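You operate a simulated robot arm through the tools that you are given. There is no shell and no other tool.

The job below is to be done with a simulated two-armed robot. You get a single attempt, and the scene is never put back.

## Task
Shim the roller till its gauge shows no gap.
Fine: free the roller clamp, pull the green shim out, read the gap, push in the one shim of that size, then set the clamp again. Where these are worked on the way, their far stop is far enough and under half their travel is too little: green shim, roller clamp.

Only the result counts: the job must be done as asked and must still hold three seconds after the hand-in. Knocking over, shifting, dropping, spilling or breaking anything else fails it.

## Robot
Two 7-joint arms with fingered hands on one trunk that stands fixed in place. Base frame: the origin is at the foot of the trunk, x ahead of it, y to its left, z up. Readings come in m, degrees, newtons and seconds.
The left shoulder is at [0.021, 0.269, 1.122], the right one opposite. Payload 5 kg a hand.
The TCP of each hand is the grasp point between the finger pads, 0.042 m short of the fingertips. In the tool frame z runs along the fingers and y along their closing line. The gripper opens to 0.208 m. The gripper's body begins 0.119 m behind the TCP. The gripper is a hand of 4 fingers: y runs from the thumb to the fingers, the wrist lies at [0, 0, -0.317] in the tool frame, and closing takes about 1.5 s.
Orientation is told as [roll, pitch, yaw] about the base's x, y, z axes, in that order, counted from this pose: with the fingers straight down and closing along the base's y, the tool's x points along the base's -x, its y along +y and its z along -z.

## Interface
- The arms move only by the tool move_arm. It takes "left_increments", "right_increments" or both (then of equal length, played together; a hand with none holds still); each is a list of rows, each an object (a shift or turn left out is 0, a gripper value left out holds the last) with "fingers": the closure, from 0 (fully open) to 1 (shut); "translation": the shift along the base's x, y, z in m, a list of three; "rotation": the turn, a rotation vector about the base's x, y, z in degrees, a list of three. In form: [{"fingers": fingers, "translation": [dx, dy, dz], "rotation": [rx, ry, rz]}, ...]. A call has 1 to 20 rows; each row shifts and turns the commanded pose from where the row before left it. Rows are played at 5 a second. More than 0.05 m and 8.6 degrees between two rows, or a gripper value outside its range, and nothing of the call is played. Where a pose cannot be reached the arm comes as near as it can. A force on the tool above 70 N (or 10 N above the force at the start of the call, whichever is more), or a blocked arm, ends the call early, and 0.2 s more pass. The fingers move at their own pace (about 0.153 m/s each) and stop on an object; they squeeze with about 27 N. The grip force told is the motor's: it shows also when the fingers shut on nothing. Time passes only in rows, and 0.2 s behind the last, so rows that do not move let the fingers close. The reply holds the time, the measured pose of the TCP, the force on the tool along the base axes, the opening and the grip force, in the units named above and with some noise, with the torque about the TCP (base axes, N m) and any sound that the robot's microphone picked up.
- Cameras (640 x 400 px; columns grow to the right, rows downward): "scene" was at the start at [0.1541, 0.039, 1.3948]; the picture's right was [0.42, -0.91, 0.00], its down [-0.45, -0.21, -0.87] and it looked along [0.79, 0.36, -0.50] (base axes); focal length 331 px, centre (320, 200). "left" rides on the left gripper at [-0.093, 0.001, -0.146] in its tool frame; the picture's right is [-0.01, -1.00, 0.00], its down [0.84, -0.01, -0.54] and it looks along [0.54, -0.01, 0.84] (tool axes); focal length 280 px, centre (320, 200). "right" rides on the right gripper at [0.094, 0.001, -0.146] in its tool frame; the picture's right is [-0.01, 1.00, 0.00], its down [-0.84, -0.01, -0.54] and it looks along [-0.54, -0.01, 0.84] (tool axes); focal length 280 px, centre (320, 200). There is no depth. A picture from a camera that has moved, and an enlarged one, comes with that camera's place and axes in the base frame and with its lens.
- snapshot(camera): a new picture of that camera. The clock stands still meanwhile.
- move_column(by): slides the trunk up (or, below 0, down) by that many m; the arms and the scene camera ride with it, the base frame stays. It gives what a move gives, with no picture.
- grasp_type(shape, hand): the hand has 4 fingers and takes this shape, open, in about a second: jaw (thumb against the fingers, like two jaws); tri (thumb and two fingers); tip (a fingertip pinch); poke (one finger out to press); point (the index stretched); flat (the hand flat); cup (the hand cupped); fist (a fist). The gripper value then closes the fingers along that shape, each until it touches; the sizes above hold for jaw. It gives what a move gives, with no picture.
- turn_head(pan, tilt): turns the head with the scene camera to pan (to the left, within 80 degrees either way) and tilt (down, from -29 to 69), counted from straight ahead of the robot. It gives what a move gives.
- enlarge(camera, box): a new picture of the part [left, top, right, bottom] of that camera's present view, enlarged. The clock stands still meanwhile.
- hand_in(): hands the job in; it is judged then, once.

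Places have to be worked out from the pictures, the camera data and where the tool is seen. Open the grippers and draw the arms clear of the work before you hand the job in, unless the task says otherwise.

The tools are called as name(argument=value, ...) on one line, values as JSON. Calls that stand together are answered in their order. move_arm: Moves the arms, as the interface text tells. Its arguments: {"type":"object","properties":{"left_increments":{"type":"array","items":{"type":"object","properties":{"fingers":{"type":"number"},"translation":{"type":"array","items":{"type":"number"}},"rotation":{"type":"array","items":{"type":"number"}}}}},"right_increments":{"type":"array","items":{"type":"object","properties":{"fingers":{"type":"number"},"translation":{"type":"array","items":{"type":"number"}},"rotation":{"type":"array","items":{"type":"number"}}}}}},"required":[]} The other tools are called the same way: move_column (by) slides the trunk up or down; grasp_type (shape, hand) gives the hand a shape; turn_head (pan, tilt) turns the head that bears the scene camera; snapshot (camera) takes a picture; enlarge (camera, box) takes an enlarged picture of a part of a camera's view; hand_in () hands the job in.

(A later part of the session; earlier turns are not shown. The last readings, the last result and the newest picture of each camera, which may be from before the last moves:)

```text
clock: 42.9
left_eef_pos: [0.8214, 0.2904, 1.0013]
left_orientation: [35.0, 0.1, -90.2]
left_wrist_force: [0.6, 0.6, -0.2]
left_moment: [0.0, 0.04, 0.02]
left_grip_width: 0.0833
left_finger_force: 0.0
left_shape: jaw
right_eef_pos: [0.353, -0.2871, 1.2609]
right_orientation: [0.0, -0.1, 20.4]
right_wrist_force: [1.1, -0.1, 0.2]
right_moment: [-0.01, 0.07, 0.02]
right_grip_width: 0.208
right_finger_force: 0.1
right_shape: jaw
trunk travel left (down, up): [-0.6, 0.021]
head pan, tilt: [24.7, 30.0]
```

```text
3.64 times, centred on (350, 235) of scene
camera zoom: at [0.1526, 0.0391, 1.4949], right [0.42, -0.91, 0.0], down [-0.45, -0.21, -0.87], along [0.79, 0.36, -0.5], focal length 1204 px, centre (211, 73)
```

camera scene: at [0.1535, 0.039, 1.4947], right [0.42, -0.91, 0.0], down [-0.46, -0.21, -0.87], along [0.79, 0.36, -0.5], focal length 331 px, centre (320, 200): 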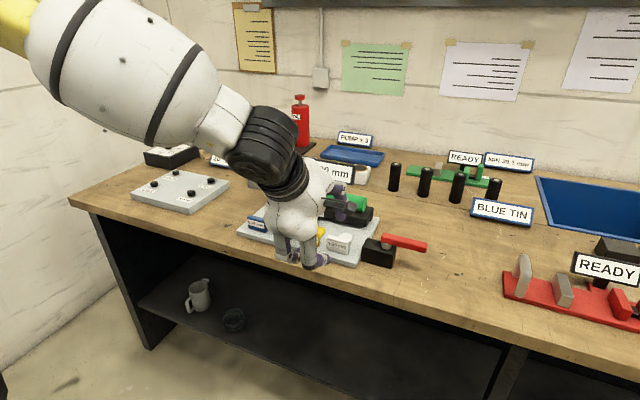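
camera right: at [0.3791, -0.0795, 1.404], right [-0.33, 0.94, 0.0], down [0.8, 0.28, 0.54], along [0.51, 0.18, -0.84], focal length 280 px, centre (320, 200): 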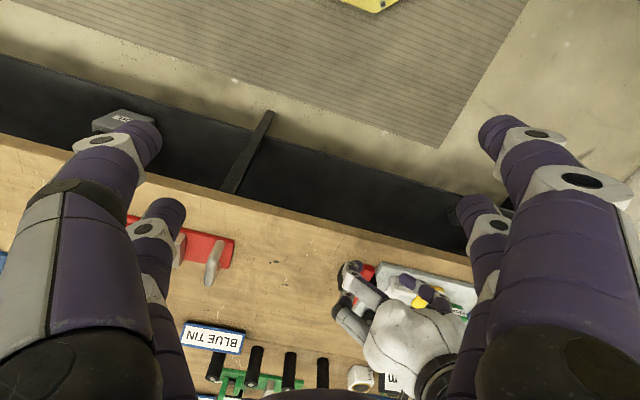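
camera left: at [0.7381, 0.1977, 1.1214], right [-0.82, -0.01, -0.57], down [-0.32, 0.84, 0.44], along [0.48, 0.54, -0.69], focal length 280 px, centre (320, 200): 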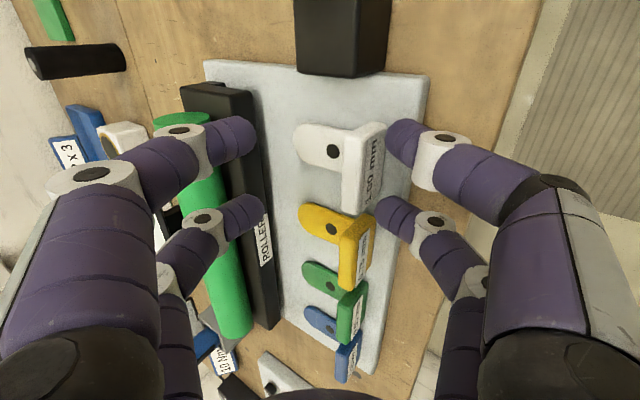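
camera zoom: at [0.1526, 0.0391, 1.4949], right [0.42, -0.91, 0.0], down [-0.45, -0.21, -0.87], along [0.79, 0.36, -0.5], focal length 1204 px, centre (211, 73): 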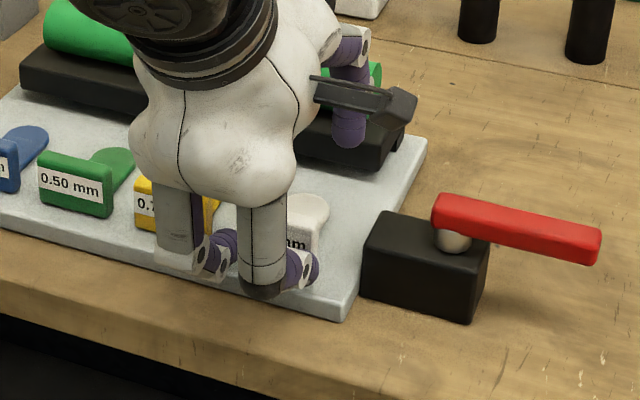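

About to touch. I continue pushing in small steps, watching force and gauge.

move_arm(left_increments=[{"translation": [0.006, 0, 0]}, {"translation": [0.006, 0, 0]}, {"translation": [0.006, 0, 0]}])

snapshot(camera="left")

```text
clock: 43.7
left_eef_pos: [0.8381, 0.2904, 1.0009]
left_orientation: [35.0, 0.1, -90.1]
left_wrist_force: [-0.7, -1.0, -0.2]
left_moment: [-0.01, 0.07, 0.06]
left_grip_width: 0.0834
left_finger_force: 0.1
left_shape: jaw
right_eef_pos: [0.3525, -0.2882, 1.2613]
right_orientation: [0.0, 0.0, 20.4]
right_wrist_force: [1.2, 0.3, -0.2]
right_moment: [-0.01, 0.02, -0.01]
right_grip_width: 0.2078
right_finger_force: 0.0
right_shape: jaw
trunk travel left (down, up): [-0.6, 0.021]
head pan, tilt: [24.7, 30.0]
```

```text
taken
camera left: at [0.7553, 0.1973, 1.1214], right [-0.82, -0.01, -0.57], down [-0.32, 0.84, 0.44], along [0.48, 0.54, -0.69], focal length 280 px, centre (320, 200)
```

left: 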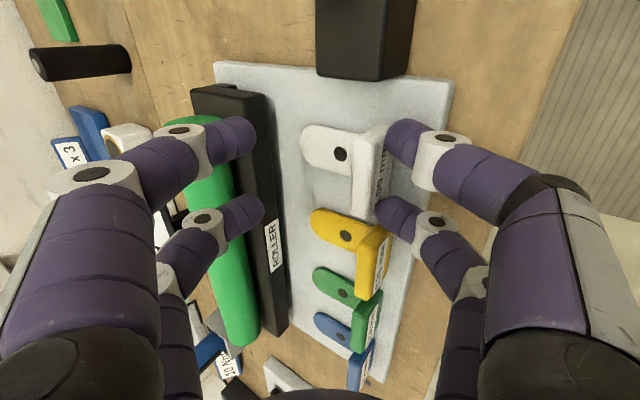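

The white shim has begun to move. I push on, checking force and the gap between the far fingers and the roller.

move_arm(left_increments=[{"translation": [0.006, 0, 0]}, {"translation": [0.006, 0, 0]}, {"translation": [0.006, 0, 0]}])

snapshot(camera="left")

enlarge(camera="scene", box=[280, 150, 420, 270])

```text
clock: 44.5
left_eef_pos: [0.8573, 0.2911, 1.0003]
left_orientation: [35.0, 0.1, -90.1]
left_wrist_force: [-0.6, -0.5, 0.9]
left_moment: [-0.04, 0.02, 0.04]
left_grip_width: 0.0835
left_finger_force: 0.1
left_shape: jaw
right_eef_pos: [0.353, -0.287, 1.2601]
right_orientation: [-0.1, -0.1, 20.4]
right_wrist_force: [0.4, -0.6, 0.2]
right_moment: [0.0, -0.02, 0.03]
right_grip_width: 0.2079
right_finger_force: 0.0
right_shape: jaw
trunk travel left (down, up): [-0.6, 0.021]
head pan, tilt: [24.7, 30.0]
```

```text
taken
camera left: at [0.774, 0.1978, 1.1209], right [-0.82, -0.01, -0.57], down [-0.32, 0.84, 0.44], along [0.48, 0.54, -0.69], focal length 280 px, centre (320, 200)
```

left: 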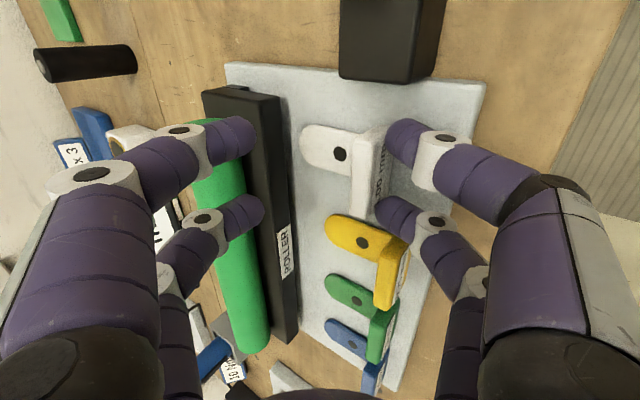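

```text
3.33 times, centred on (350, 210) of scene
camera zoom: at [0.1521, 0.039, 1.495], right [0.42, -0.91, 0.0], down [-0.45, -0.21, -0.87], along [0.79, 0.36, -0.5], focal length 1104 px, centre (220, 167)
```

zoom: 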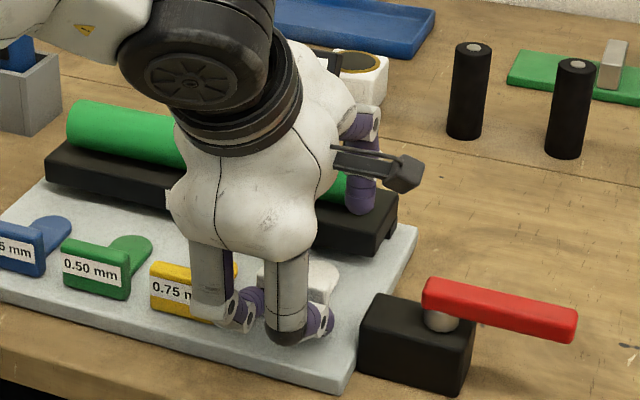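

It moves easily. I continue in small steps toward the inner stop.

move_arm(left_increments=[{"translation": [0.006, 0, 0]}, {"translation": [0.005, 0, 0]}])

snapshot(camera="left")

enlarge(camera="scene", box=[280, 150, 420, 270])

```text
clock: 45.1
left_eef_pos: [0.8677, 0.2917, 1.0013]
left_orientation: [35.2, 0.1, -90.0]
left_wrist_force: [-1.8, 0.0, -0.3]
left_moment: [0.02, 0.1, 0.03]
left_grip_width: 0.084
left_finger_force: 0.1
left_shape: jaw
right_eef_pos: [0.3533, -0.2867, 1.2601]
right_orientation: [0.1, 0.0, 20.4]
right_wrist_force: [0.1, -0.2, -0.5]
right_moment: [0.04, -0.02, 0.04]
right_grip_width: 0.2077
right_finger_force: 0.1
right_shape: jaw
trunk travel left (down, up): [-0.6, 0.021]
head pan, tilt: [24.7, 30.0]
```

```text
taken
camera left: at [0.7847, 0.198, 1.1214], right [-0.82, -0.01, -0.57], down [-0.32, 0.84, 0.44], along [0.48, 0.54, -0.69], focal length 280 px, centre (320, 200)
```

left: 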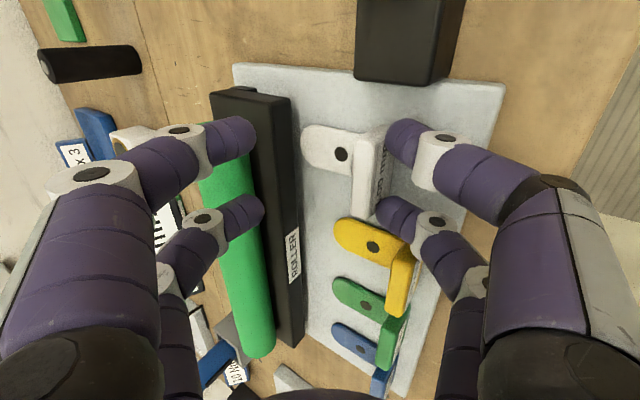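

```text
3.33 times, centred on (350, 210) of scene
camera zoom: at [0.1519, 0.039, 1.495], right [0.42, -0.91, 0.0], down [-0.45, -0.21, -0.87], along [0.79, 0.36, -0.5], focal length 1104 px, centre (220, 167)
```

zoom: 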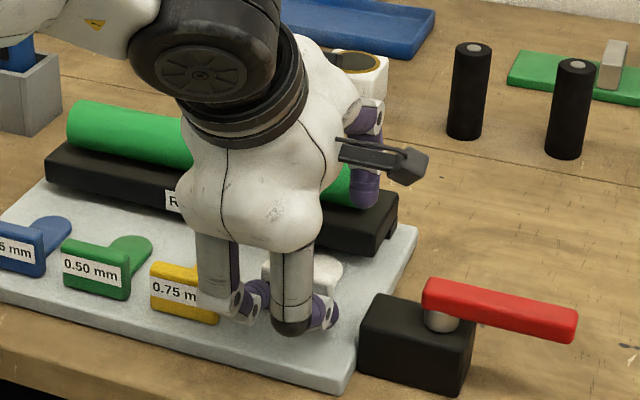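

Still about 2 N and clear of the roller. A few more millimetres to find the stop.

move_arm(left_increments=[{"translation": [0.004, 0, 0]}, {"translation": [0.004, 0, 0]}])

move_arm(left_increments=[{"translation": [0.003, 0, 0]}])

snapshot(camera="left")

snapshot(camera="scene")

```text
clock: 45.7
left_eef_pos: [0.8753, 0.2904, 1.0004]
left_orientation: [35.0, 0.1, -90.1]
left_wrist_force: [-3.8, 0.3, 0.0]
left_moment: [0.05, 0.18, -0.01]
left_grip_width: 0.0844
left_finger_force: 0.0
left_shape: jaw
right_eef_pos: [0.352, -0.2874, 1.2608]
right_orientation: [0.0, 0.0, 20.4]
right_wrist_force: [0.5, -0.5, -0.1]
right_moment: [0.01, 0.0, 0.01]
right_grip_width: 0.2078
right_finger_force: 0.0
right_shape: jaw
trunk travel left (down, up): [-0.6, 0.021]
head pan, tilt: [24.7, 30.0]
```

```text
clock: 46.1
left_eef_pos: [0.8776, 0.2898, 1.0015]
left_orientation: [35.1, 0.1, -90.1]
left_wrist_force: [-6.8, 0.9, 3.8]
left_moment: [0.05, 0.49, -0.04]
left_grip_width: 0.0651
left_finger_force: 0.1
left_shape: jaw
right_eef_pos: [0.3525, -0.288, 1.26]
right_orientation: [0.1, 0.0, 20.5]
right_wrist_force: [-0.1, -0.4, -0.2]
right_moment: [0.02, -0.02, 0.02]
right_grip_width: 0.2079
right_finger_force: 0.0
right_shape: jaw
trunk travel left (down, up): [-0.6, 0.021]
head pan, tilt: [24.7, 30.0]
```

```text
taken
camera left: at [0.7949, 0.1978, 1.1221], right [-0.82, -0.01, -0.57], down [-0.32, 0.84, 0.43], along [0.48, 0.54, -0.69], focal length 280 px, centre (320, 200)
```

left: 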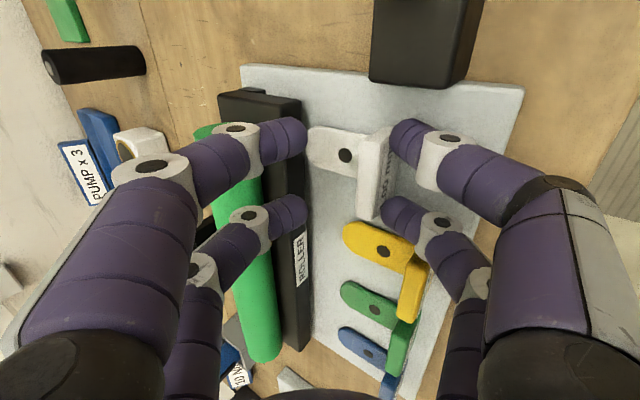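

```text
taken
camera scene: at [0.1513, 0.039, 1.4952], right [0.42, -0.91, 0.0], down [-0.45, -0.21, -0.87], along [0.79, 0.36, -0.5], focal length 331 px, centre (320, 200)
```

scene: 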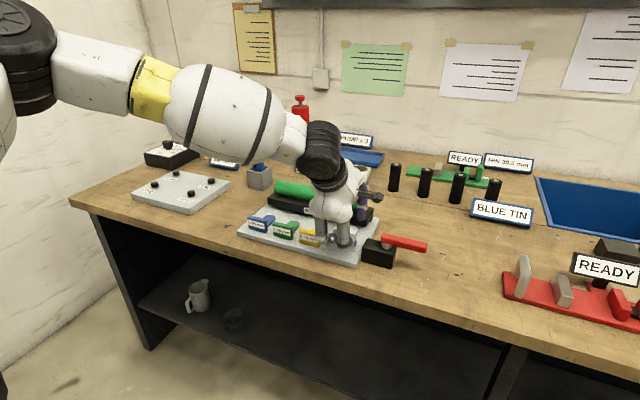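

The force is rising to about 7 N — likely the inner stop — and the far fingers shifted in the hand (width 0.065). I back off, lift away and read the gauge.

move_arm(left_increments=[{"translation": [-0.006, 0, 0]}, {"translation": [-0.01, 0, 0]}, {"translation": [-0.02, 0, 0.005]}])

snapshot(camera="left")

enlarge(camera="scene", box=[240, 130, 440, 280])

```text
clock: 46.9
left_eef_pos: [0.8413, 0.29, 0.9999]
left_orientation: [34.7, 0.1, -90.2]
left_wrist_force: [-2.6, -4.4, -24.2]
left_moment: [-0.13, 0.26, 0.23]
left_grip_width: 0.0314
left_finger_force: 27.2
left_shape: jaw
right_eef_pos: [0.3531, -0.2875, 1.2606]
right_orientation: [0.1, 0.0, 20.4]
right_wrist_force: [-0.1, -0.6, 0.2]
right_moment: [-0.01, -0.1, -0.01]
right_grip_width: 0.2081
right_finger_force: 0.0
right_shape: jaw
trunk travel left (down, up): [-0.6, 0.021]
head pan, tilt: [24.7, 30.0]
```

```text
taken
camera left: at [0.7589, 0.1976, 1.123], right [-0.82, -0.01, -0.57], down [-0.31, 0.84, 0.44], along [0.47, 0.54, -0.7], focal length 280 px, centre (320, 200)
```

left: 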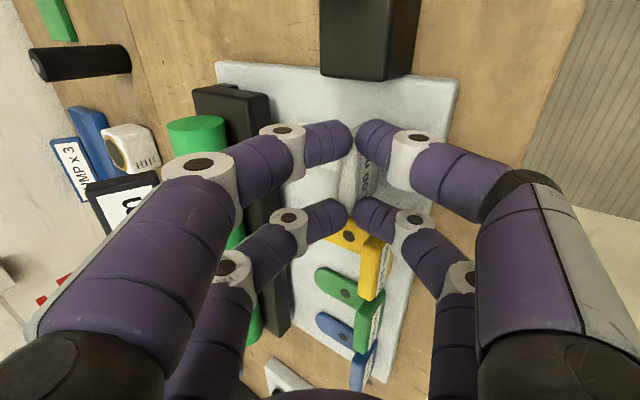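

```text
2.67 times, centred on (340, 205) of scene
camera zoom: at [0.1528, 0.0392, 1.4947], right [0.42, -0.91, 0.0], down [-0.45, -0.21, -0.87], along [0.79, 0.36, -0.5], focal length 883 px, centre (267, 187)
```

zoom: 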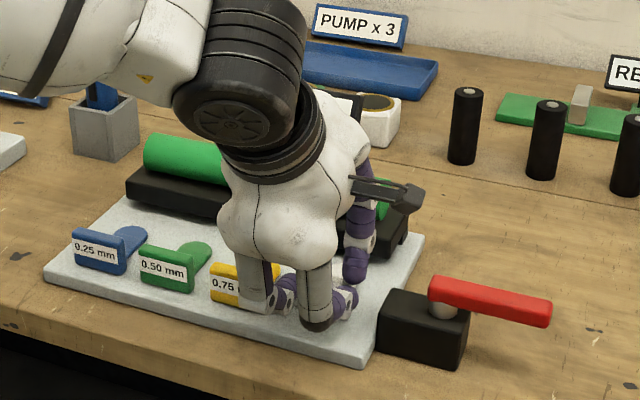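

The fingers closed onto the white handle on their own and the hand is gripping it (27 N). I command them open to 0.6 again without moving and look.

move_arm(left_increments=[{"fingers": 0.6}, {"fingers": 0.6}, {"fingers": 0.6}, {"fingers": 0.6}])

snapshot(camera="left")

```text
clock: 47.9
left_eef_pos: [0.8427, 0.2904, 1.0067]
left_orientation: [35.1, 0.1, -90.0]
left_wrist_force: [0.2, 0.5, -0.1]
left_moment: [0.06, 0.0, -0.02]
left_grip_width: 0.0294
left_finger_force: 26.9
left_shape: jaw
right_eef_pos: [0.3521, -0.2886, 1.2609]
right_orientation: [0.0, 0.1, 20.4]
right_wrist_force: [0.5, 0.1, -0.4]
right_moment: [0.01, 0.0, 0.0]
right_grip_width: 0.208
right_finger_force: 0.1
right_shape: jaw
trunk travel left (down, up): [-0.6, 0.021]
head pan, tilt: [24.7, 30.0]
```

```text
taken
camera left: at [0.7593, 0.1974, 1.1275], right [-0.82, -0.01, -0.58], down [-0.32, 0.84, 0.43], along [0.48, 0.54, -0.69], focal length 280 px, centre (320, 200)
```

left: 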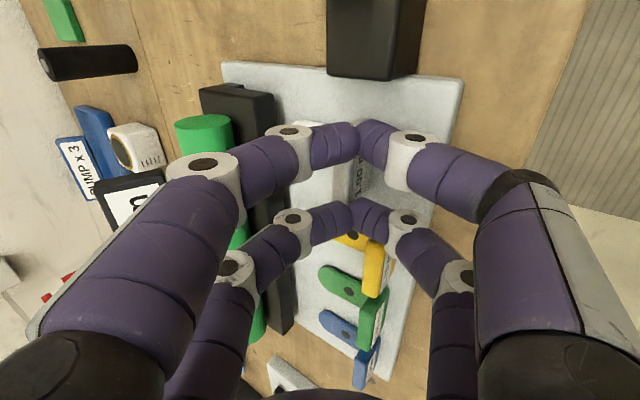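

Commanding 0.6 did not reopen the hand (still 27 N). I try opening to 0.4 in place.

move_arm(left_increments=[{"fingers": 0.4}, {"fingers": 0.4}, {"fingers": 0.4}])

snapshot(camera="left")

```text
clock: 48.7
left_eef_pos: [0.8429, 0.2895, 1.0045]
left_orientation: [35.0, 0.1, -90.0]
left_wrist_force: [1.0, -0.2, -0.2]
left_moment: [0.01, 0.0, 0.01]
left_grip_width: 0.1243
left_finger_force: 0.1
left_shape: jaw
right_eef_pos: [0.3513, -0.2883, 1.2616]
right_orientation: [0.0, 0.0, 20.5]
right_wrist_force: [0.5, 0.0, -0.2]
right_moment: [0.05, 0.01, -0.03]
right_grip_width: 0.208
right_finger_force: 0.0
right_shape: jaw
trunk travel left (down, up): [-0.6, 0.021]
head pan, tilt: [24.7, 30.0]
```

```text
taken
camera left: at [0.7592, 0.1975, 1.1267], right [-0.82, -0.01, -0.57], down [-0.32, 0.84, 0.44], along [0.48, 0.54, -0.69], focal length 280 px, centre (320, 200)
```

left: 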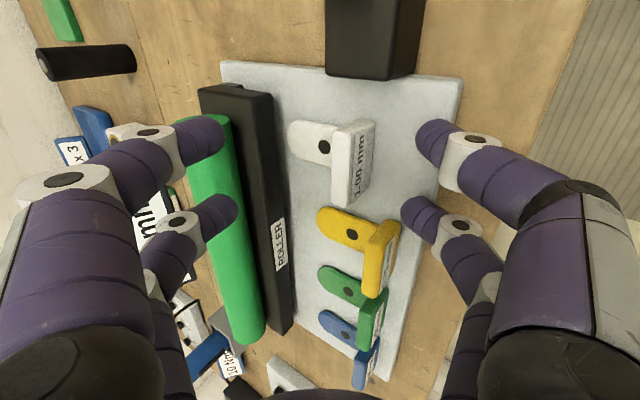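

Opened now to 0.124 m; the shim was dragged partly back out by that grip. I draw back, reset the fingers to 0.6, and look before pushing it in again; this time I'll open the fingers before retreating.

move_arm(left_increments=[{"translation": [-0.02, 0, 0.008]}, {"translation": [-0.03, 0, 0]}, {"fingers": 0.6}, {"fingers": 0.6}, {"fingers": 0.6}])

snapshot(camera="left")

enlarge(camera="scene", box=[240, 130, 440, 280])

```text
clock: 49.9
left_eef_pos: [0.7923, 0.2898, 1.0133]
left_orientation: [34.9, 0.2, -90.1]
left_wrist_force: [-0.3, 0.3, 0.0]
left_moment: [-0.01, 0.02, 0.02]
left_grip_width: 0.0836
left_finger_force: 0.1
left_shape: jaw
right_eef_pos: [0.3534, -0.2882, 1.2613]
right_orientation: [0.0, 0.0, 20.4]
right_wrist_force: [0.3, 0.7, 0.2]
right_moment: [0.01, 0.0, 0.04]
right_grip_width: 0.2079
right_finger_force: 0.1
right_shape: jaw
trunk travel left (down, up): [-0.6, 0.021]
head pan, tilt: [24.7, 30.0]
```

```text
taken
camera left: at [0.7083, 0.1965, 1.1339], right [-0.82, -0.01, -0.57], down [-0.32, 0.84, 0.44], along [0.48, 0.54, -0.69], focal length 280 px, centre (320, 200)
```

left: 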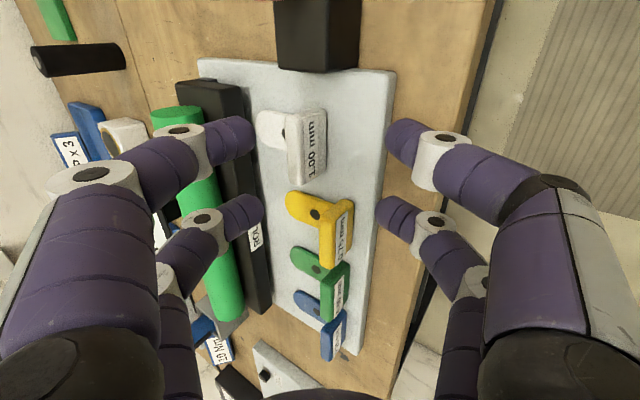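

```text
2.67 times, centred on (340, 205) of scene
camera zoom: at [0.152, 0.039, 1.495], right [0.42, -0.91, 0.0], down [-0.45, -0.21, -0.87], along [0.79, 0.36, -0.5], focal length 883 px, centre (267, 187)
```

zoom: 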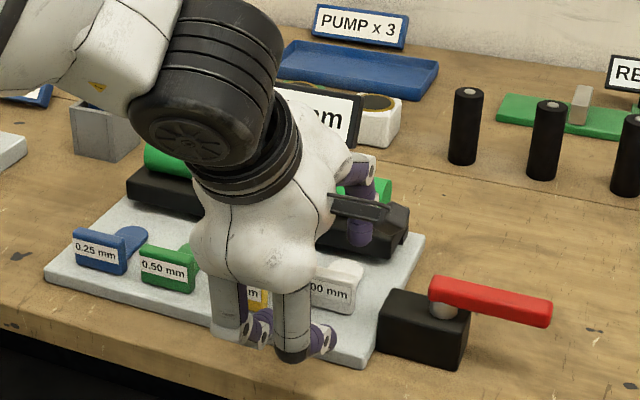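

The white shim is about half in. I push it again along the same line.

move_arm(left_increments=[{"translation": [0.01, 0, -0.004]}, {"translation": [0.012, 0, -0.004]}, {"translation": [0.012, 0, -0.004]}, {"translation": [0.012, 0, 0]}, {"translation": [0.008, 0, 0]}, {"translation": [0.008, 0, 0]}, {"translation": [0.008, 0, 0]}, {"translation": [0.006, 0, 0]}])

snapshot(camera="left")

```text
clock: 51.7
left_eef_pos: [0.8681, 0.2911, 1.0014]
left_orientation: [35.0, 0.1, -90.0]
left_wrist_force: [-1.3, -0.6, 0.7]
left_moment: [0.0, 0.11, 0.01]
left_grip_width: 0.0839
left_finger_force: 0.0
left_shape: jaw
right_eef_pos: [0.3528, -0.2879, 1.2601]
right_orientation: [0.0, 0.0, 20.3]
right_wrist_force: [0.6, -0.9, 0.7]
right_moment: [-0.01, 0.0, -0.02]
right_grip_width: 0.2079
right_finger_force: 0.0
right_shape: jaw
trunk travel left (down, up): [-0.6, 0.021]
head pan, tilt: [24.7, 30.0]
```

```text
taken
camera left: at [0.7857, 0.1983, 1.1223], right [-0.82, -0.01, -0.57], down [-0.32, 0.84, 0.44], along [0.48, 0.54, -0.69], focal length 280 px, centre (320, 200)
```

left: 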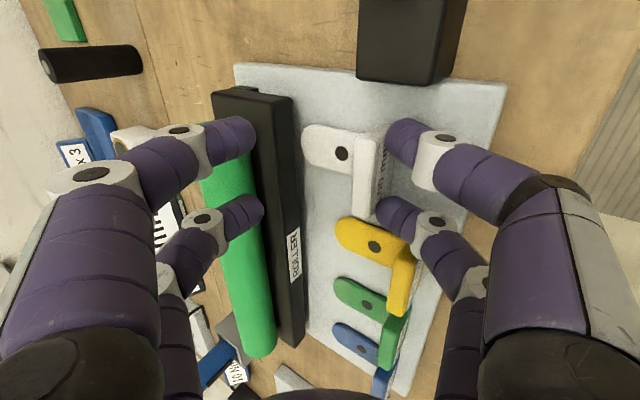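

Contact again, pushing cleanly. I go the last few millimetres.

move_arm(left_increments=[{"translation": [0.004, 0, 0]}, {"translation": [0.004, 0, 0]}])

snapshot(camera="left")

```text
clock: 52.3
left_eef_pos: [0.8754, 0.2921, 1.0027]
left_orientation: [35.0, 0.2, -90.1]
left_wrist_force: [-4.6, 0.9, 0.2]
left_moment: [0.05, 0.28, 0.03]
left_grip_width: 0.0848
left_finger_force: 0.0
left_shape: jaw
right_eef_pos: [0.3525, -0.2883, 1.2611]
right_orientation: [0.0, 0.0, 20.5]
right_wrist_force: [0.9, 0.4, -0.1]
right_moment: [0.0, -0.02, 0.03]
right_grip_width: 0.208
right_finger_force: 0.1
right_shape: jaw
trunk travel left (down, up): [-0.6, 0.021]
head pan, tilt: [24.7, 30.0]
```

```text
taken
camera left: at [0.7927, 0.1981, 1.1224], right [-0.82, -0.01, -0.57], down [-0.32, 0.84, 0.44], along [0.48, 0.54, -0.69], focal length 280 px, centre (320, 200)
```

left: 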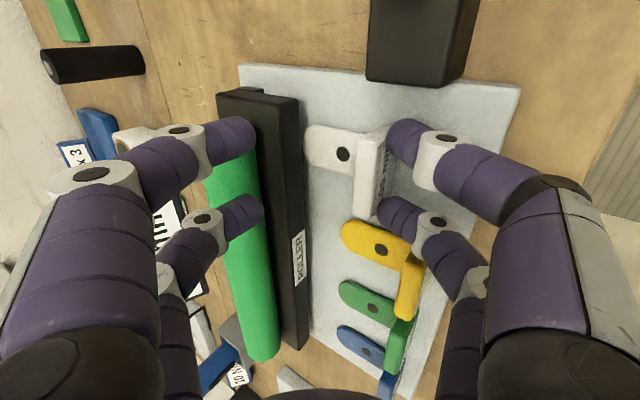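

Force about 4.6 N at the same place as before, fingers not squeezing. I retreat a little and check the fingers stay put.

move_arm(left_increments=[{"translation": [-0.008, 0, 0]}, {"fingers": 0.5, "translation": [-0.01, 0, 0]}])

snapshot(camera="left")

```text
clock: 52.9
left_eef_pos: [0.8586, 0.2907, 1.0005]
left_orientation: [35.0, 0.1, -90.1]
left_wrist_force: [0.1, -0.2, -0.3]
left_moment: [-0.01, 0.01, 0.01]
left_grip_width: 0.1033
left_finger_force: 0.1
left_shape: jaw
right_eef_pos: [0.3531, -0.2879, 1.2611]
right_orientation: [-0.1, 0.0, 20.4]
right_wrist_force: [-0.4, 0.4, 0.8]
right_moment: [-0.02, 0.05, 0.01]
right_grip_width: 0.2078
right_finger_force: 0.2
right_shape: jaw
trunk travel left (down, up): [-0.6, 0.021]
head pan, tilt: [24.7, 30.0]
```

```text
taken
camera left: at [0.7753, 0.1975, 1.1218], right [-0.82, -0.01, -0.57], down [-0.32, 0.84, 0.44], along [0.48, 0.54, -0.69], focal length 280 px, centre (320, 200)
```

left: 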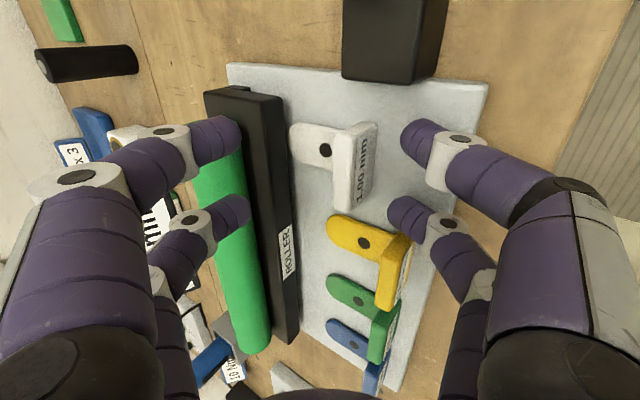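

The white shim stays in. I draw the hand back and up and read the gauge.

move_arm(left_increments=[{"translation": [-0.02, 0, 0.01]}, {"translation": [-0.03, 0, 0.02]}, {"translation": [-0.03, 0.02, 0.03]}, {"translation": [-0.03, 0.03, 0.03]}, {"translation": [-0.03, 0.03, 0.02]}])

snapshot(camera="scene")

enlarge(camera="scene", box=[240, 130, 440, 280])

```text
refused: row 4 steps farther than a row can; nothing moved
```

```text
taken
camera scene: at [0.1521, 0.0391, 1.495], right [0.42, -0.91, 0.0], down [-0.45, -0.21, -0.87], along [0.79, 0.36, -0.5], focal length 331 px, centre (320, 200)
```

scene: 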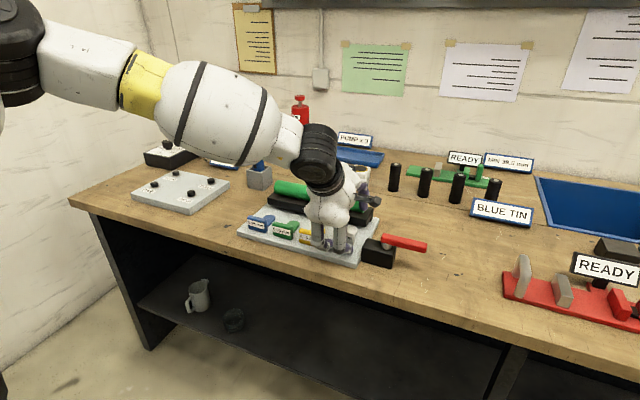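

```text
2.67 times, centred on (340, 205) of scene
camera zoom: at [0.1521, 0.0391, 1.495], right [0.42, -0.91, 0.0], down [-0.45, -0.21, -0.87], along [0.79, 0.36, -0.5], focal length 883 px, centre (267, 187)
```

zoom: 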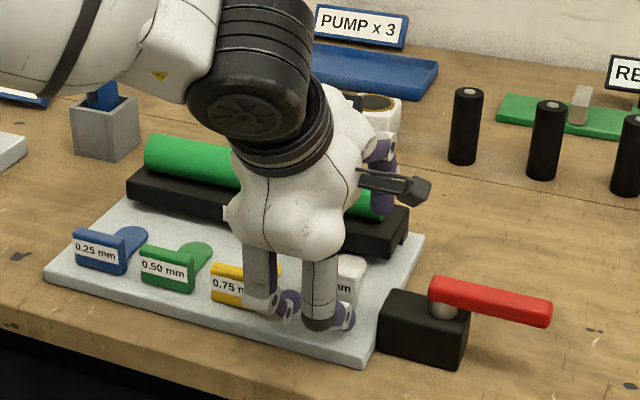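

One row was slightly too long, so nothing moved. I repeat with shorter rows.

move_arm(left_increments=[{"translation": [-0.02, 0, 0.01]}, {"translation": [-0.03, 0, 0.015]}, {"translation": [-0.03, 0.015, 0.025]}, {"translation": [-0.03, 0.02, 0.03]}, {"translation": [-0.03, 0.025, 0.02]}, {"translation": [-0.03, 0.025, 0.01]}])

snapshot(camera="scene")

enlarge(camera="scene", box=[240, 130, 440, 280])

```text
clock: 54.3
left_eef_pos: [0.6888, 0.3782, 1.1117]
left_orientation: [35.1, 0.1, -90.1]
left_wrist_force: [-0.8, -0.1, 0.1]
left_moment: [-0.08, -0.1, -0.04]
left_grip_width: 0.1037
left_finger_force: 0.1
left_shape: jaw
right_eef_pos: [0.3516, -0.2873, 1.2602]
right_orientation: [-0.1, -0.2, 20.4]
right_wrist_force: [-1.1, 1.4, 0.2]
right_moment: [-0.09, -0.1, 0.0]
right_grip_width: 0.2081
right_finger_force: 0.2
right_shape: jaw
trunk travel left (down, up): [-0.6, 0.021]
head pan, tilt: [24.7, 30.0]
```

```text
taken
camera scene: at [0.1512, 0.04, 1.4952], right [0.42, -0.91, 0.0], down [-0.45, -0.21, -0.87], along [0.79, 0.36, -0.5], focal length 331 px, centre (320, 200)
```

scene: 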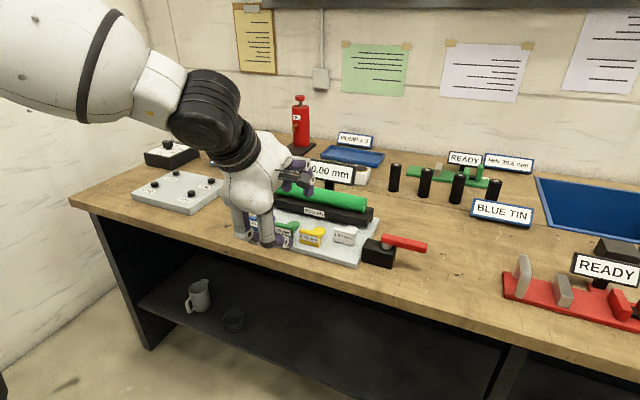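

```text
2.67 times, centred on (340, 205) of scene
camera zoom: at [0.1512, 0.04, 1.4952], right [0.42, -0.91, 0.0], down [-0.45, -0.21, -0.87], along [0.79, 0.36, -0.5], focal length 883 px, centre (267, 187)
```

zoom: 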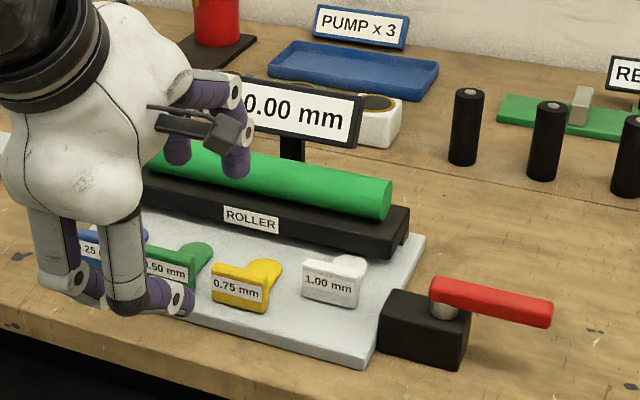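

The gauge reads 0.00 mm. Now to set the clamp again I must bring the lever back from −y to its start (−x). I reorient the hand (azimuth −60°, 35° tilt) so the near pair can straddle the lever and pull it toward the robot.

move_arm(left_increments=[{"fingers": 0.6, "translation": [0.0, -0.033, 0], "rotation": [-5.982, 3.453, 2.491]}, {"translation": [0.0, -0.033, 0], "rotation": [-5.982, 3.453, 2.491]}, {"translation": [0.0, -0.033, 0], "rotation": [-5.982, 3.453, 2.491]}, {"translation": [0.01, -0.033, 0], "rotation": [-5.982, 3.453, 2.491]}, {"translation": [0.01, -0.033, 0], "rotation": [-5.982, 3.453, 2.491]}, {"translation": [0.01, -0.033, 0], "rotation": [-5.982, 3.453, 2.491]}, {"translation": [0.01, -0.033, 0], "rotation": [-5.982, 3.453, 2.491]}])

snapshot(camera="left")

snapshot(camera="scene")

```text
clock: 55.9
left_eef_pos: [0.7286, 0.1419, 1.1116]
left_orientation: [-0.3, -35.3, -59.9]
left_wrist_force: [-0.1, 0.1, 0.1]
left_moment: [0.05, 0.08, -0.03]
left_grip_width: 0.0833
left_finger_force: 0.1
left_shape: jaw
right_eef_pos: [0.3531, -0.2884, 1.2608]
right_orientation: [0.0, 0.0, 20.4]
right_wrist_force: [0.5, 0.4, -0.8]
right_moment: [0.06, 0.07, -0.01]
right_grip_width: 0.208
right_finger_force: 0.1
right_shape: jaw
trunk travel left (down, up): [-0.6, 0.021]
head pan, tilt: [24.7, 30.0]
```

```text
taken
camera left: at [0.7277, 0.1508, 1.2858], right [-0.86, -0.51, 0.01], down [-0.51, 0.86, -0.05], along [0.01, -0.05, -1.0], focal length 280 px, centre (320, 200)
```

left: 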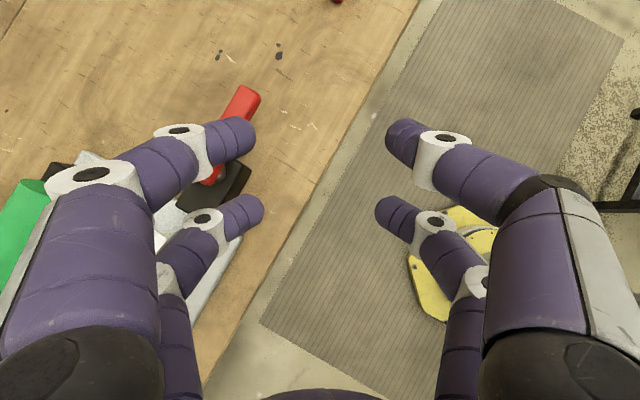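

```text
taken
camera scene: at [0.1524, 0.0386, 1.4949], right [0.42, -0.91, 0.0], down [-0.45, -0.21, -0.87], along [0.79, 0.36, -0.5], focal length 331 px, centre (320, 200)
```

scene: 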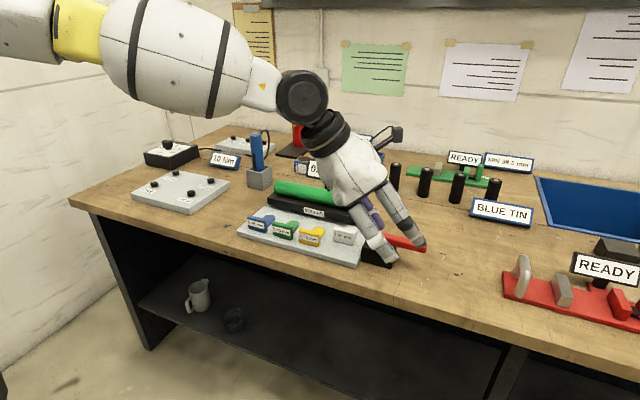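

Orientation reached; the lever's end shows at about (0.858, 0.073). I move above it so that the near pair will straddle it.

move_arm(left_increments=[{"translation": [0.03, -0.0146, -0.01]}, {"translation": [0.03, -0.0146, -0.01]}, {"translation": [0.03, -0.0146, -0.012]}, {"translation": [0.0294, -0.0146, -0.012]}, {"translation": [0, 0, 0]}])

snapshot(camera="left")

enlarge(camera="scene", box=[300, 150, 460, 280])

```text
clock: 57.1
left_eef_pos: [0.8373, 0.0981, 1.0682]
left_orientation: [-0.1, -35.1, -60.2]
left_wrist_force: [0.5, -0.5, -1.4]
left_moment: [0.05, 0.1, -0.01]
left_grip_width: 0.0835
left_finger_force: 0.0
left_shape: jaw
left hand out of reach, approached as far as the arm can: row 4
right_eef_pos: [0.3537, -0.2885, 1.2598]
right_orientation: [0.2, 0.0, 20.3]
right_wrist_force: [1.5, -0.7, -0.6]
right_moment: [0.1, 0.16, -0.01]
right_grip_width: 0.2079
right_finger_force: 0.0
right_shape: jaw
trunk travel left (down, up): [-0.6, 0.021]
head pan, tilt: [24.7, 30.0]
```

```text
taken
camera left: at [0.835, 0.1064, 1.2415], right [-0.86, -0.51, 0.01], down [-0.51, 0.86, -0.05], along [0.02, -0.04, -1.0], focal length 280 px, centre (320, 200)
```

left: 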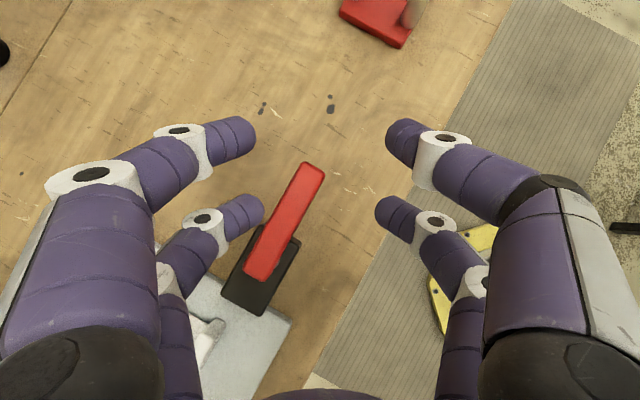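

```text
3.08 times, centred on (380, 215) of scene
camera zoom: at [0.1534, 0.0382, 1.4949], right [0.42, -0.91, 0.0], down [-0.45, -0.21, -0.87], along [0.79, 0.36, -0.5], focal length 1019 px, centre (135, 154)
```

zoom: 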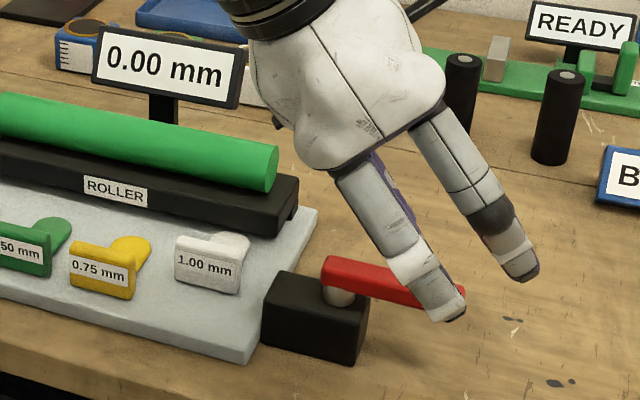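

The hand is slightly short in x, so I open the fingers to 0.5 (0.104 m) to give the far-side finger about 12 mm clearance, then lower around the lever.

move_arm(left_increments=[{"fingers": 0.5}, {"fingers": 0.5}, {"translation": [0.004, 0, -0.015]}, {"translation": [0.002, 0, -0.01]}])

snapshot(camera="left")

```text
clock: 58.1
left_eef_pos: [0.8374, 0.1056, 1.0461]
left_orientation: [0.0, -35.4, -60.2]
left_wrist_force: [0.4, 1.9, -0.1]
left_moment: [-0.01, 0.0, -0.02]
left_grip_width: 0.1034
left_finger_force: 0.0
left_shape: jaw
left hand out of reach, approached as far as the arm can: row 3
right_eef_pos: [0.3529, -0.2873, 1.2607]
right_orientation: [0.0, 0.0, 20.3]
right_wrist_force: [-0.2, 0.1, 0.1]
right_moment: [-0.02, -0.06, 0.01]
right_grip_width: 0.208
right_finger_force: 0.1
right_shape: jaw
trunk travel left (down, up): [-0.6, 0.021]
head pan, tilt: [24.7, 30.0]
```

```text
taken
camera left: at [0.8344, 0.1132, 1.2192], right [-0.86, -0.51, 0.01], down [-0.51, 0.86, -0.05], along [0.02, -0.05, -1.0], focal length 280 px, centre (320, 200)
```

left: 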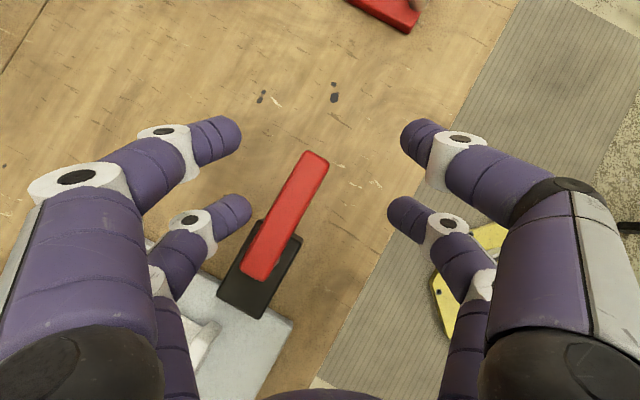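

Now there's about 1 cm clearance on both sides. I lower to lever height.

move_arm(left_increments=[{"translation": [0, 0, -0.01]}, {"translation": [0, 0, -0.01]}, {"translation": [0, -0.003, -0.01]}])

snapshot(camera="left")

```text
clock: 58.9
left_eef_pos: [0.8303, 0.107, 1.0159]
left_orientation: [0.0, -35.3, -60.2]
left_wrist_force: [-0.6, 0.9, 0.3]
left_moment: [0.03, 0.03, 0.0]
left_grip_width: 0.1034
left_finger_force: 0.1
left_shape: jaw
left hand out of reach, approached as far as the arm can: row 1, 3
right_eef_pos: [0.3523, -0.2876, 1.2608]
right_orientation: [0.0, 0.1, 20.4]
right_wrist_force: [0.1, -0.7, 0.5]
right_moment: [-0.04, 0.03, 0.01]
right_grip_width: 0.2078
right_finger_force: 0.0
right_shape: jaw
trunk travel left (down, up): [-0.6, 0.021]
head pan, tilt: [24.7, 30.0]
```

```text
taken
camera left: at [0.8286, 0.1158, 1.1899], right [-0.86, -0.51, 0.01], down [-0.51, 0.86, -0.05], along [0.02, -0.04, -1.0], focal length 280 px, centre (320, 200)
```

left: 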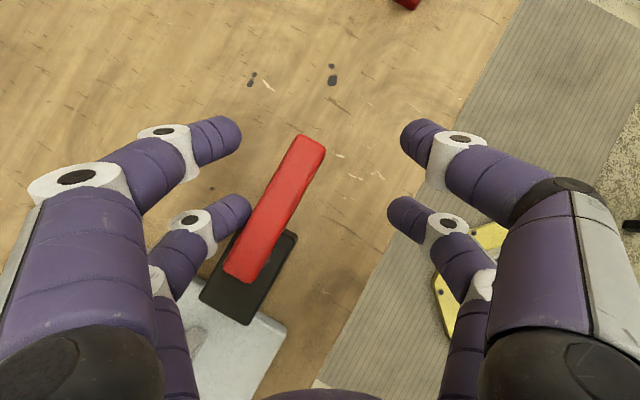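

The far-side finger sits just behind the lever (its +x side). I pull toward the robot.

move_arm(left_increments=[{"translation": [-0.008, -0.003, 0]}, {"translation": [-0.008, -0.003, 0]}, {"translation": [-0.008, -0.003, 0]}])

snapshot(camera="left")

```text
clock: 59.7
left_eef_pos: [0.8087, 0.0975, 1.0183]
left_orientation: [0.0, -35.4, -60.2]
left_wrist_force: [14.7, -4.3, -0.5]
left_moment: [-0.16, -0.59, -0.96]
left_grip_width: 0.1097
left_finger_force: 0.1
left_shape: jaw
right_eef_pos: [0.3543, -0.2879, 1.2603]
right_orientation: [0.0, 0.0, 20.3]
right_wrist_force: [-0.1, -0.5, 0.7]
right_moment: [-0.01, 0.01, -0.01]
right_grip_width: 0.2078
right_finger_force: 0.2
right_shape: jaw
trunk travel left (down, up): [-0.6, 0.021]
head pan, tilt: [24.7, 30.0]
```

```text
taken
camera left: at [0.8062, 0.1061, 1.1918], right [-0.86, -0.51, 0.01], down [-0.51, 0.86, -0.05], along [0.02, -0.04, -1.0], focal length 280 px, centre (320, 200)
```

left: 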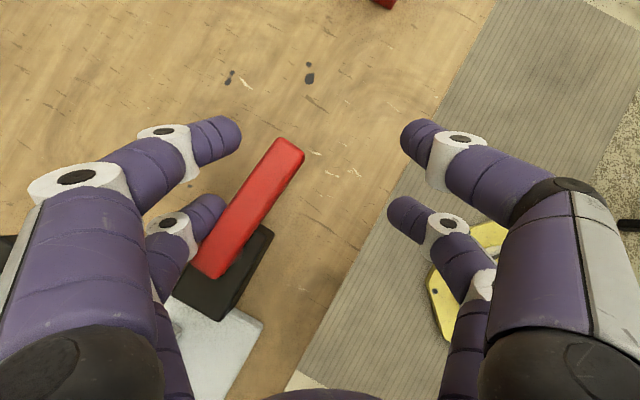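

The lever has begun to turn (about 5°) but needs more force than before at this short radius. I ease off, slide toward the lever's end for leverage, then pull again.

move_arm(left_increments=[{"translation": [0.012, 0, 0]}, {"translation": [0, -0.012, 0]}, {"translation": [0, -0.012, 0]}])

snapshot(camera="left")

```text
clock: 60.5
left_eef_pos: [0.81, 0.087, 1.0221]
left_orientation: [0.0, -35.2, -60.2]
left_wrist_force: [3.8, 1.4, -0.3]
left_moment: [0.01, -0.14, -0.16]
left_grip_width: 0.1053
left_finger_force: 0.0
left_shape: jaw
left hand out of reach, approached as far as the arm can: row 2, 3
right_eef_pos: [0.3527, -0.2885, 1.2608]
right_orientation: [0.0, 0.1, 20.4]
right_wrist_force: [0.0, 0.4, -0.3]
right_moment: [-0.02, -0.02, -0.01]
right_grip_width: 0.208
right_finger_force: 0.0
right_shape: jaw
trunk travel left (down, up): [-0.6, 0.021]
head pan, tilt: [24.7, 30.0]
```

```text
taken
camera left: at [0.8069, 0.0959, 1.1952], right [-0.86, -0.51, 0.01], down [-0.51, 0.86, -0.05], along [0.02, -0.04, -1.0], focal length 280 px, centre (320, 200)
```

left: 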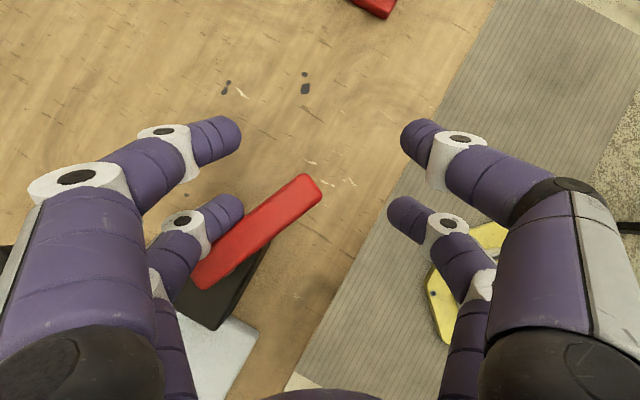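

The lever has come back to about 70° with lower force. I keep pulling and lower slightly to stay engaged.

move_arm(left_increments=[{"translation": [-0.006, 0, -0.003]}, {"translation": [-0.008, 0, -0.003]}, {"translation": [-0.008, 0, 0]}, {"translation": [-0.008, 0, 0]}])

snapshot(camera="left")

```text
clock: 61.5
left_eef_pos: [0.78, 0.0868, 1.0144]
left_orientation: [-0.1, -35.2, -60.1]
left_wrist_force: [1.0, -2.3, 6.6]
left_moment: [0.42, -0.45, -0.21]
left_grip_width: 0.1041
left_finger_force: 0.0
left_shape: jaw
right_eef_pos: [0.3511, -0.2882, 1.261]
right_orientation: [-0.1, 0.1, 20.3]
right_wrist_force: [0.6, 1.2, -0.3]
right_moment: [-0.02, -0.06, -0.01]
right_grip_width: 0.2081
right_finger_force: 0.1
right_shape: jaw
trunk travel left (down, up): [-0.6, 0.021]
head pan, tilt: [24.7, 30.0]
```

```text
taken
camera left: at [0.7771, 0.0952, 1.1895], right [-0.86, -0.51, 0.01], down [-0.51, 0.86, -0.04], along [0.01, -0.04, -1.0], focal length 280 px, centre (320, 200)
```

left: 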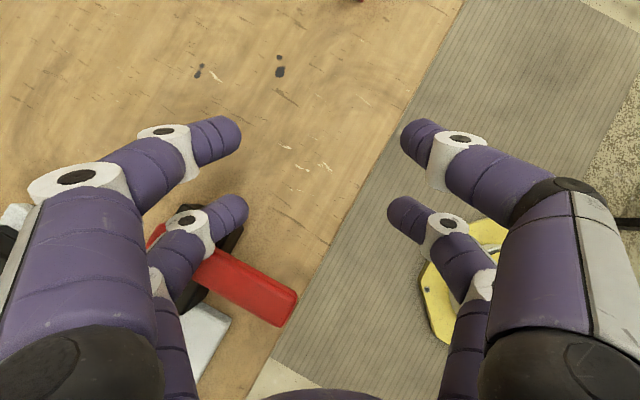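

The lever has swung all the way round to about 0°, its original direction. I lift straight up off it and look.

move_arm(left_increments=[{"translation": [0, 0, 0.02]}, {"translation": [0, 0, 0.03]}, {"translation": [-0.02, 0, 0.03]}, {"translation": [-0.04, 0.02, 0.01]}])

snapshot(camera="left")

enlarge(camera="scene", box=[240, 130, 440, 280])

```text
clock: 62.5
left_eef_pos: [0.7184, 0.1076, 1.1062]
left_orientation: [-0.1, -35.3, -60.0]
left_wrist_force: [-1.8, 0.6, -0.4]
left_moment: [-0.09, -0.07, 0.02]
left_grip_width: 0.1039
left_finger_force: 0.1
left_shape: jaw
right_eef_pos: [0.3508, -0.2874, 1.2618]
right_orientation: [0.0, -0.1, 20.5]
right_wrist_force: [-0.8, 1.1, 0.4]
right_moment: [-0.12, -0.07, 0.02]
right_grip_width: 0.208
right_finger_force: 0.0
right_shape: jaw
trunk travel left (down, up): [-0.6, 0.021]
head pan, tilt: [24.7, 30.0]
```

```text
taken
camera left: at [0.7158, 0.1161, 1.2807], right [-0.86, -0.51, 0.01], down [-0.51, 0.86, -0.05], along [0.02, -0.04, -1.0], focal length 280 px, centre (320, 200)
```

left: 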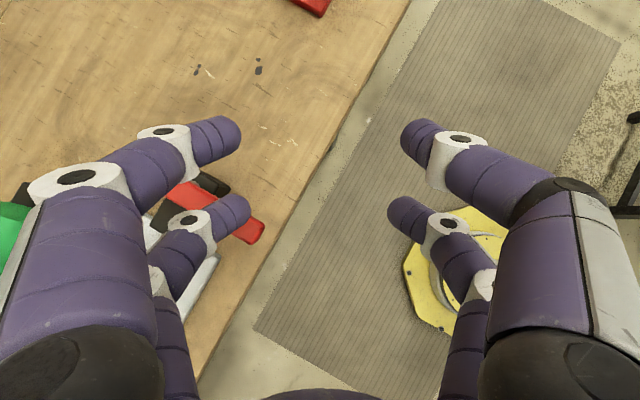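

```text
2.67 times, centred on (340, 205) of scene
camera zoom: at [0.1514, 0.0404, 1.4952], right [0.42, -0.91, 0.0], down [-0.45, -0.21, -0.87], along [0.79, 0.36, -0.5], focal length 883 px, centre (267, 187)
```

zoom: 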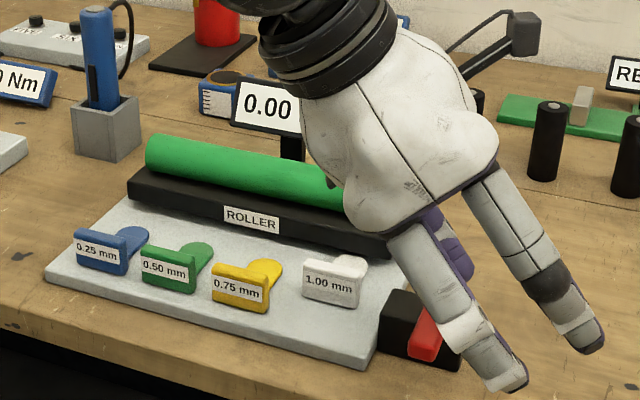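

Gauge still 0.00. I move the hand off to the left to see the lever clearly and measure its angle.

move_arm(left_increments=[{"translation": [-0.03, 0.035, 0.01]}, {"translation": [-0.03, 0.035, 0.01], "rotation": [0, 0, 8]}, {"translation": [-0.03, 0.035, 0.01], "rotation": [0, 0, 8]}, {"translation": [-0.03, 0.035, 0], "rotation": [0, 0, 8]}, {"translation": [-0.03, 0.035, 0], "rotation": [0, 0, 8]}, {"translation": [-0.03, 0.035, 0], "rotation": [0, 0, 8]}])

snapshot(camera="scene")

enlarge(camera="scene", box=[340, 200, 440, 290])

enlarge(camera="scene", box=[224, 140, 416, 275])

```text
clock: 63.9
left_eef_pos: [0.538, 0.3186, 1.137]
left_orientation: [-0.1, -35.4, -20.1]
left_wrist_force: [-0.8, -0.9, 0.6]
left_moment: [0.0, -0.07, 0.02]
left_grip_width: 0.1038
left_finger_force: 0.1
left_shape: jaw
right_eef_pos: [0.3518, -0.2882, 1.2613]
right_orientation: [-0.1, 0.0, 20.4]
right_wrist_force: [-0.5, -0.3, 0.3]
right_moment: [0.02, -0.02, -0.01]
right_grip_width: 0.2079
right_finger_force: 0.0
right_shape: jaw
trunk travel left (down, up): [-0.6, 0.021]
head pan, tilt: [24.7, 30.0]
```

```text
taken
camera scene: at [0.1516, 0.0389, 1.4951], right [0.42, -0.91, 0.0], down [-0.45, -0.21, -0.87], along [0.79, 0.36, -0.5], focal length 331 px, centre (320, 200)
```

scene: 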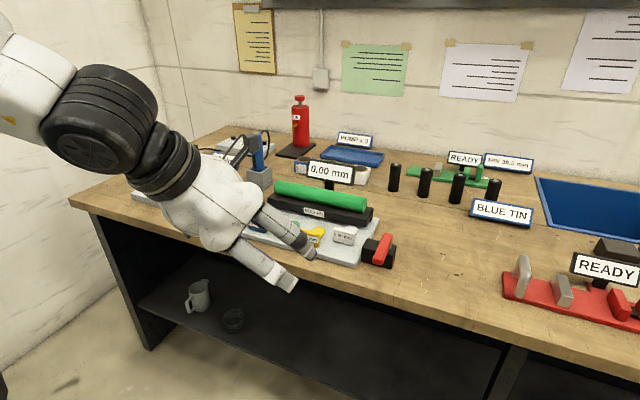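

```text
4.44 times, centred on (390, 245) of scene
camera zoom: at [0.1516, 0.0389, 1.4951], right [0.42, -0.91, 0.0], down [-0.45, -0.21, -0.87], along [0.79, 0.36, -0.5], focal length 1472 px, centre (9, 0)
```

zoom: 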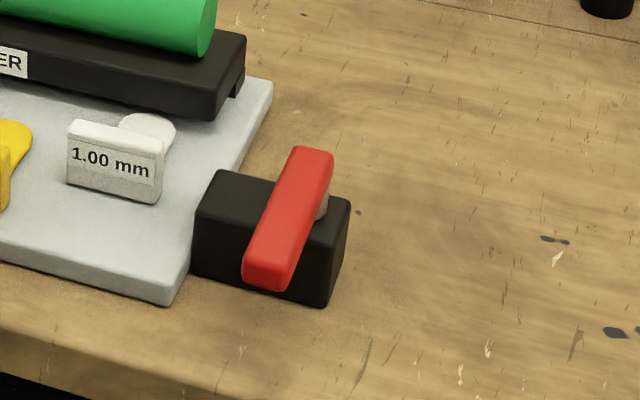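

```text
2.96 times, centred on (320, 208) of scene
camera zoom: at [0.1516, 0.0389, 1.4951], right [0.42, -0.91, 0.0], down [-0.45, -0.21, -0.87], along [0.79, 0.36, -0.5], focal length 981 px, centre (320, 178)
```

zoom: 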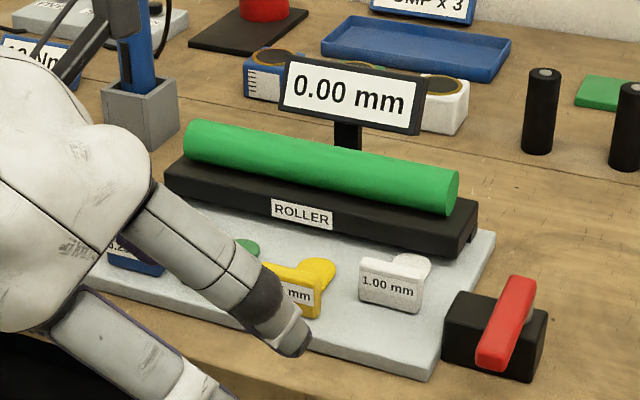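

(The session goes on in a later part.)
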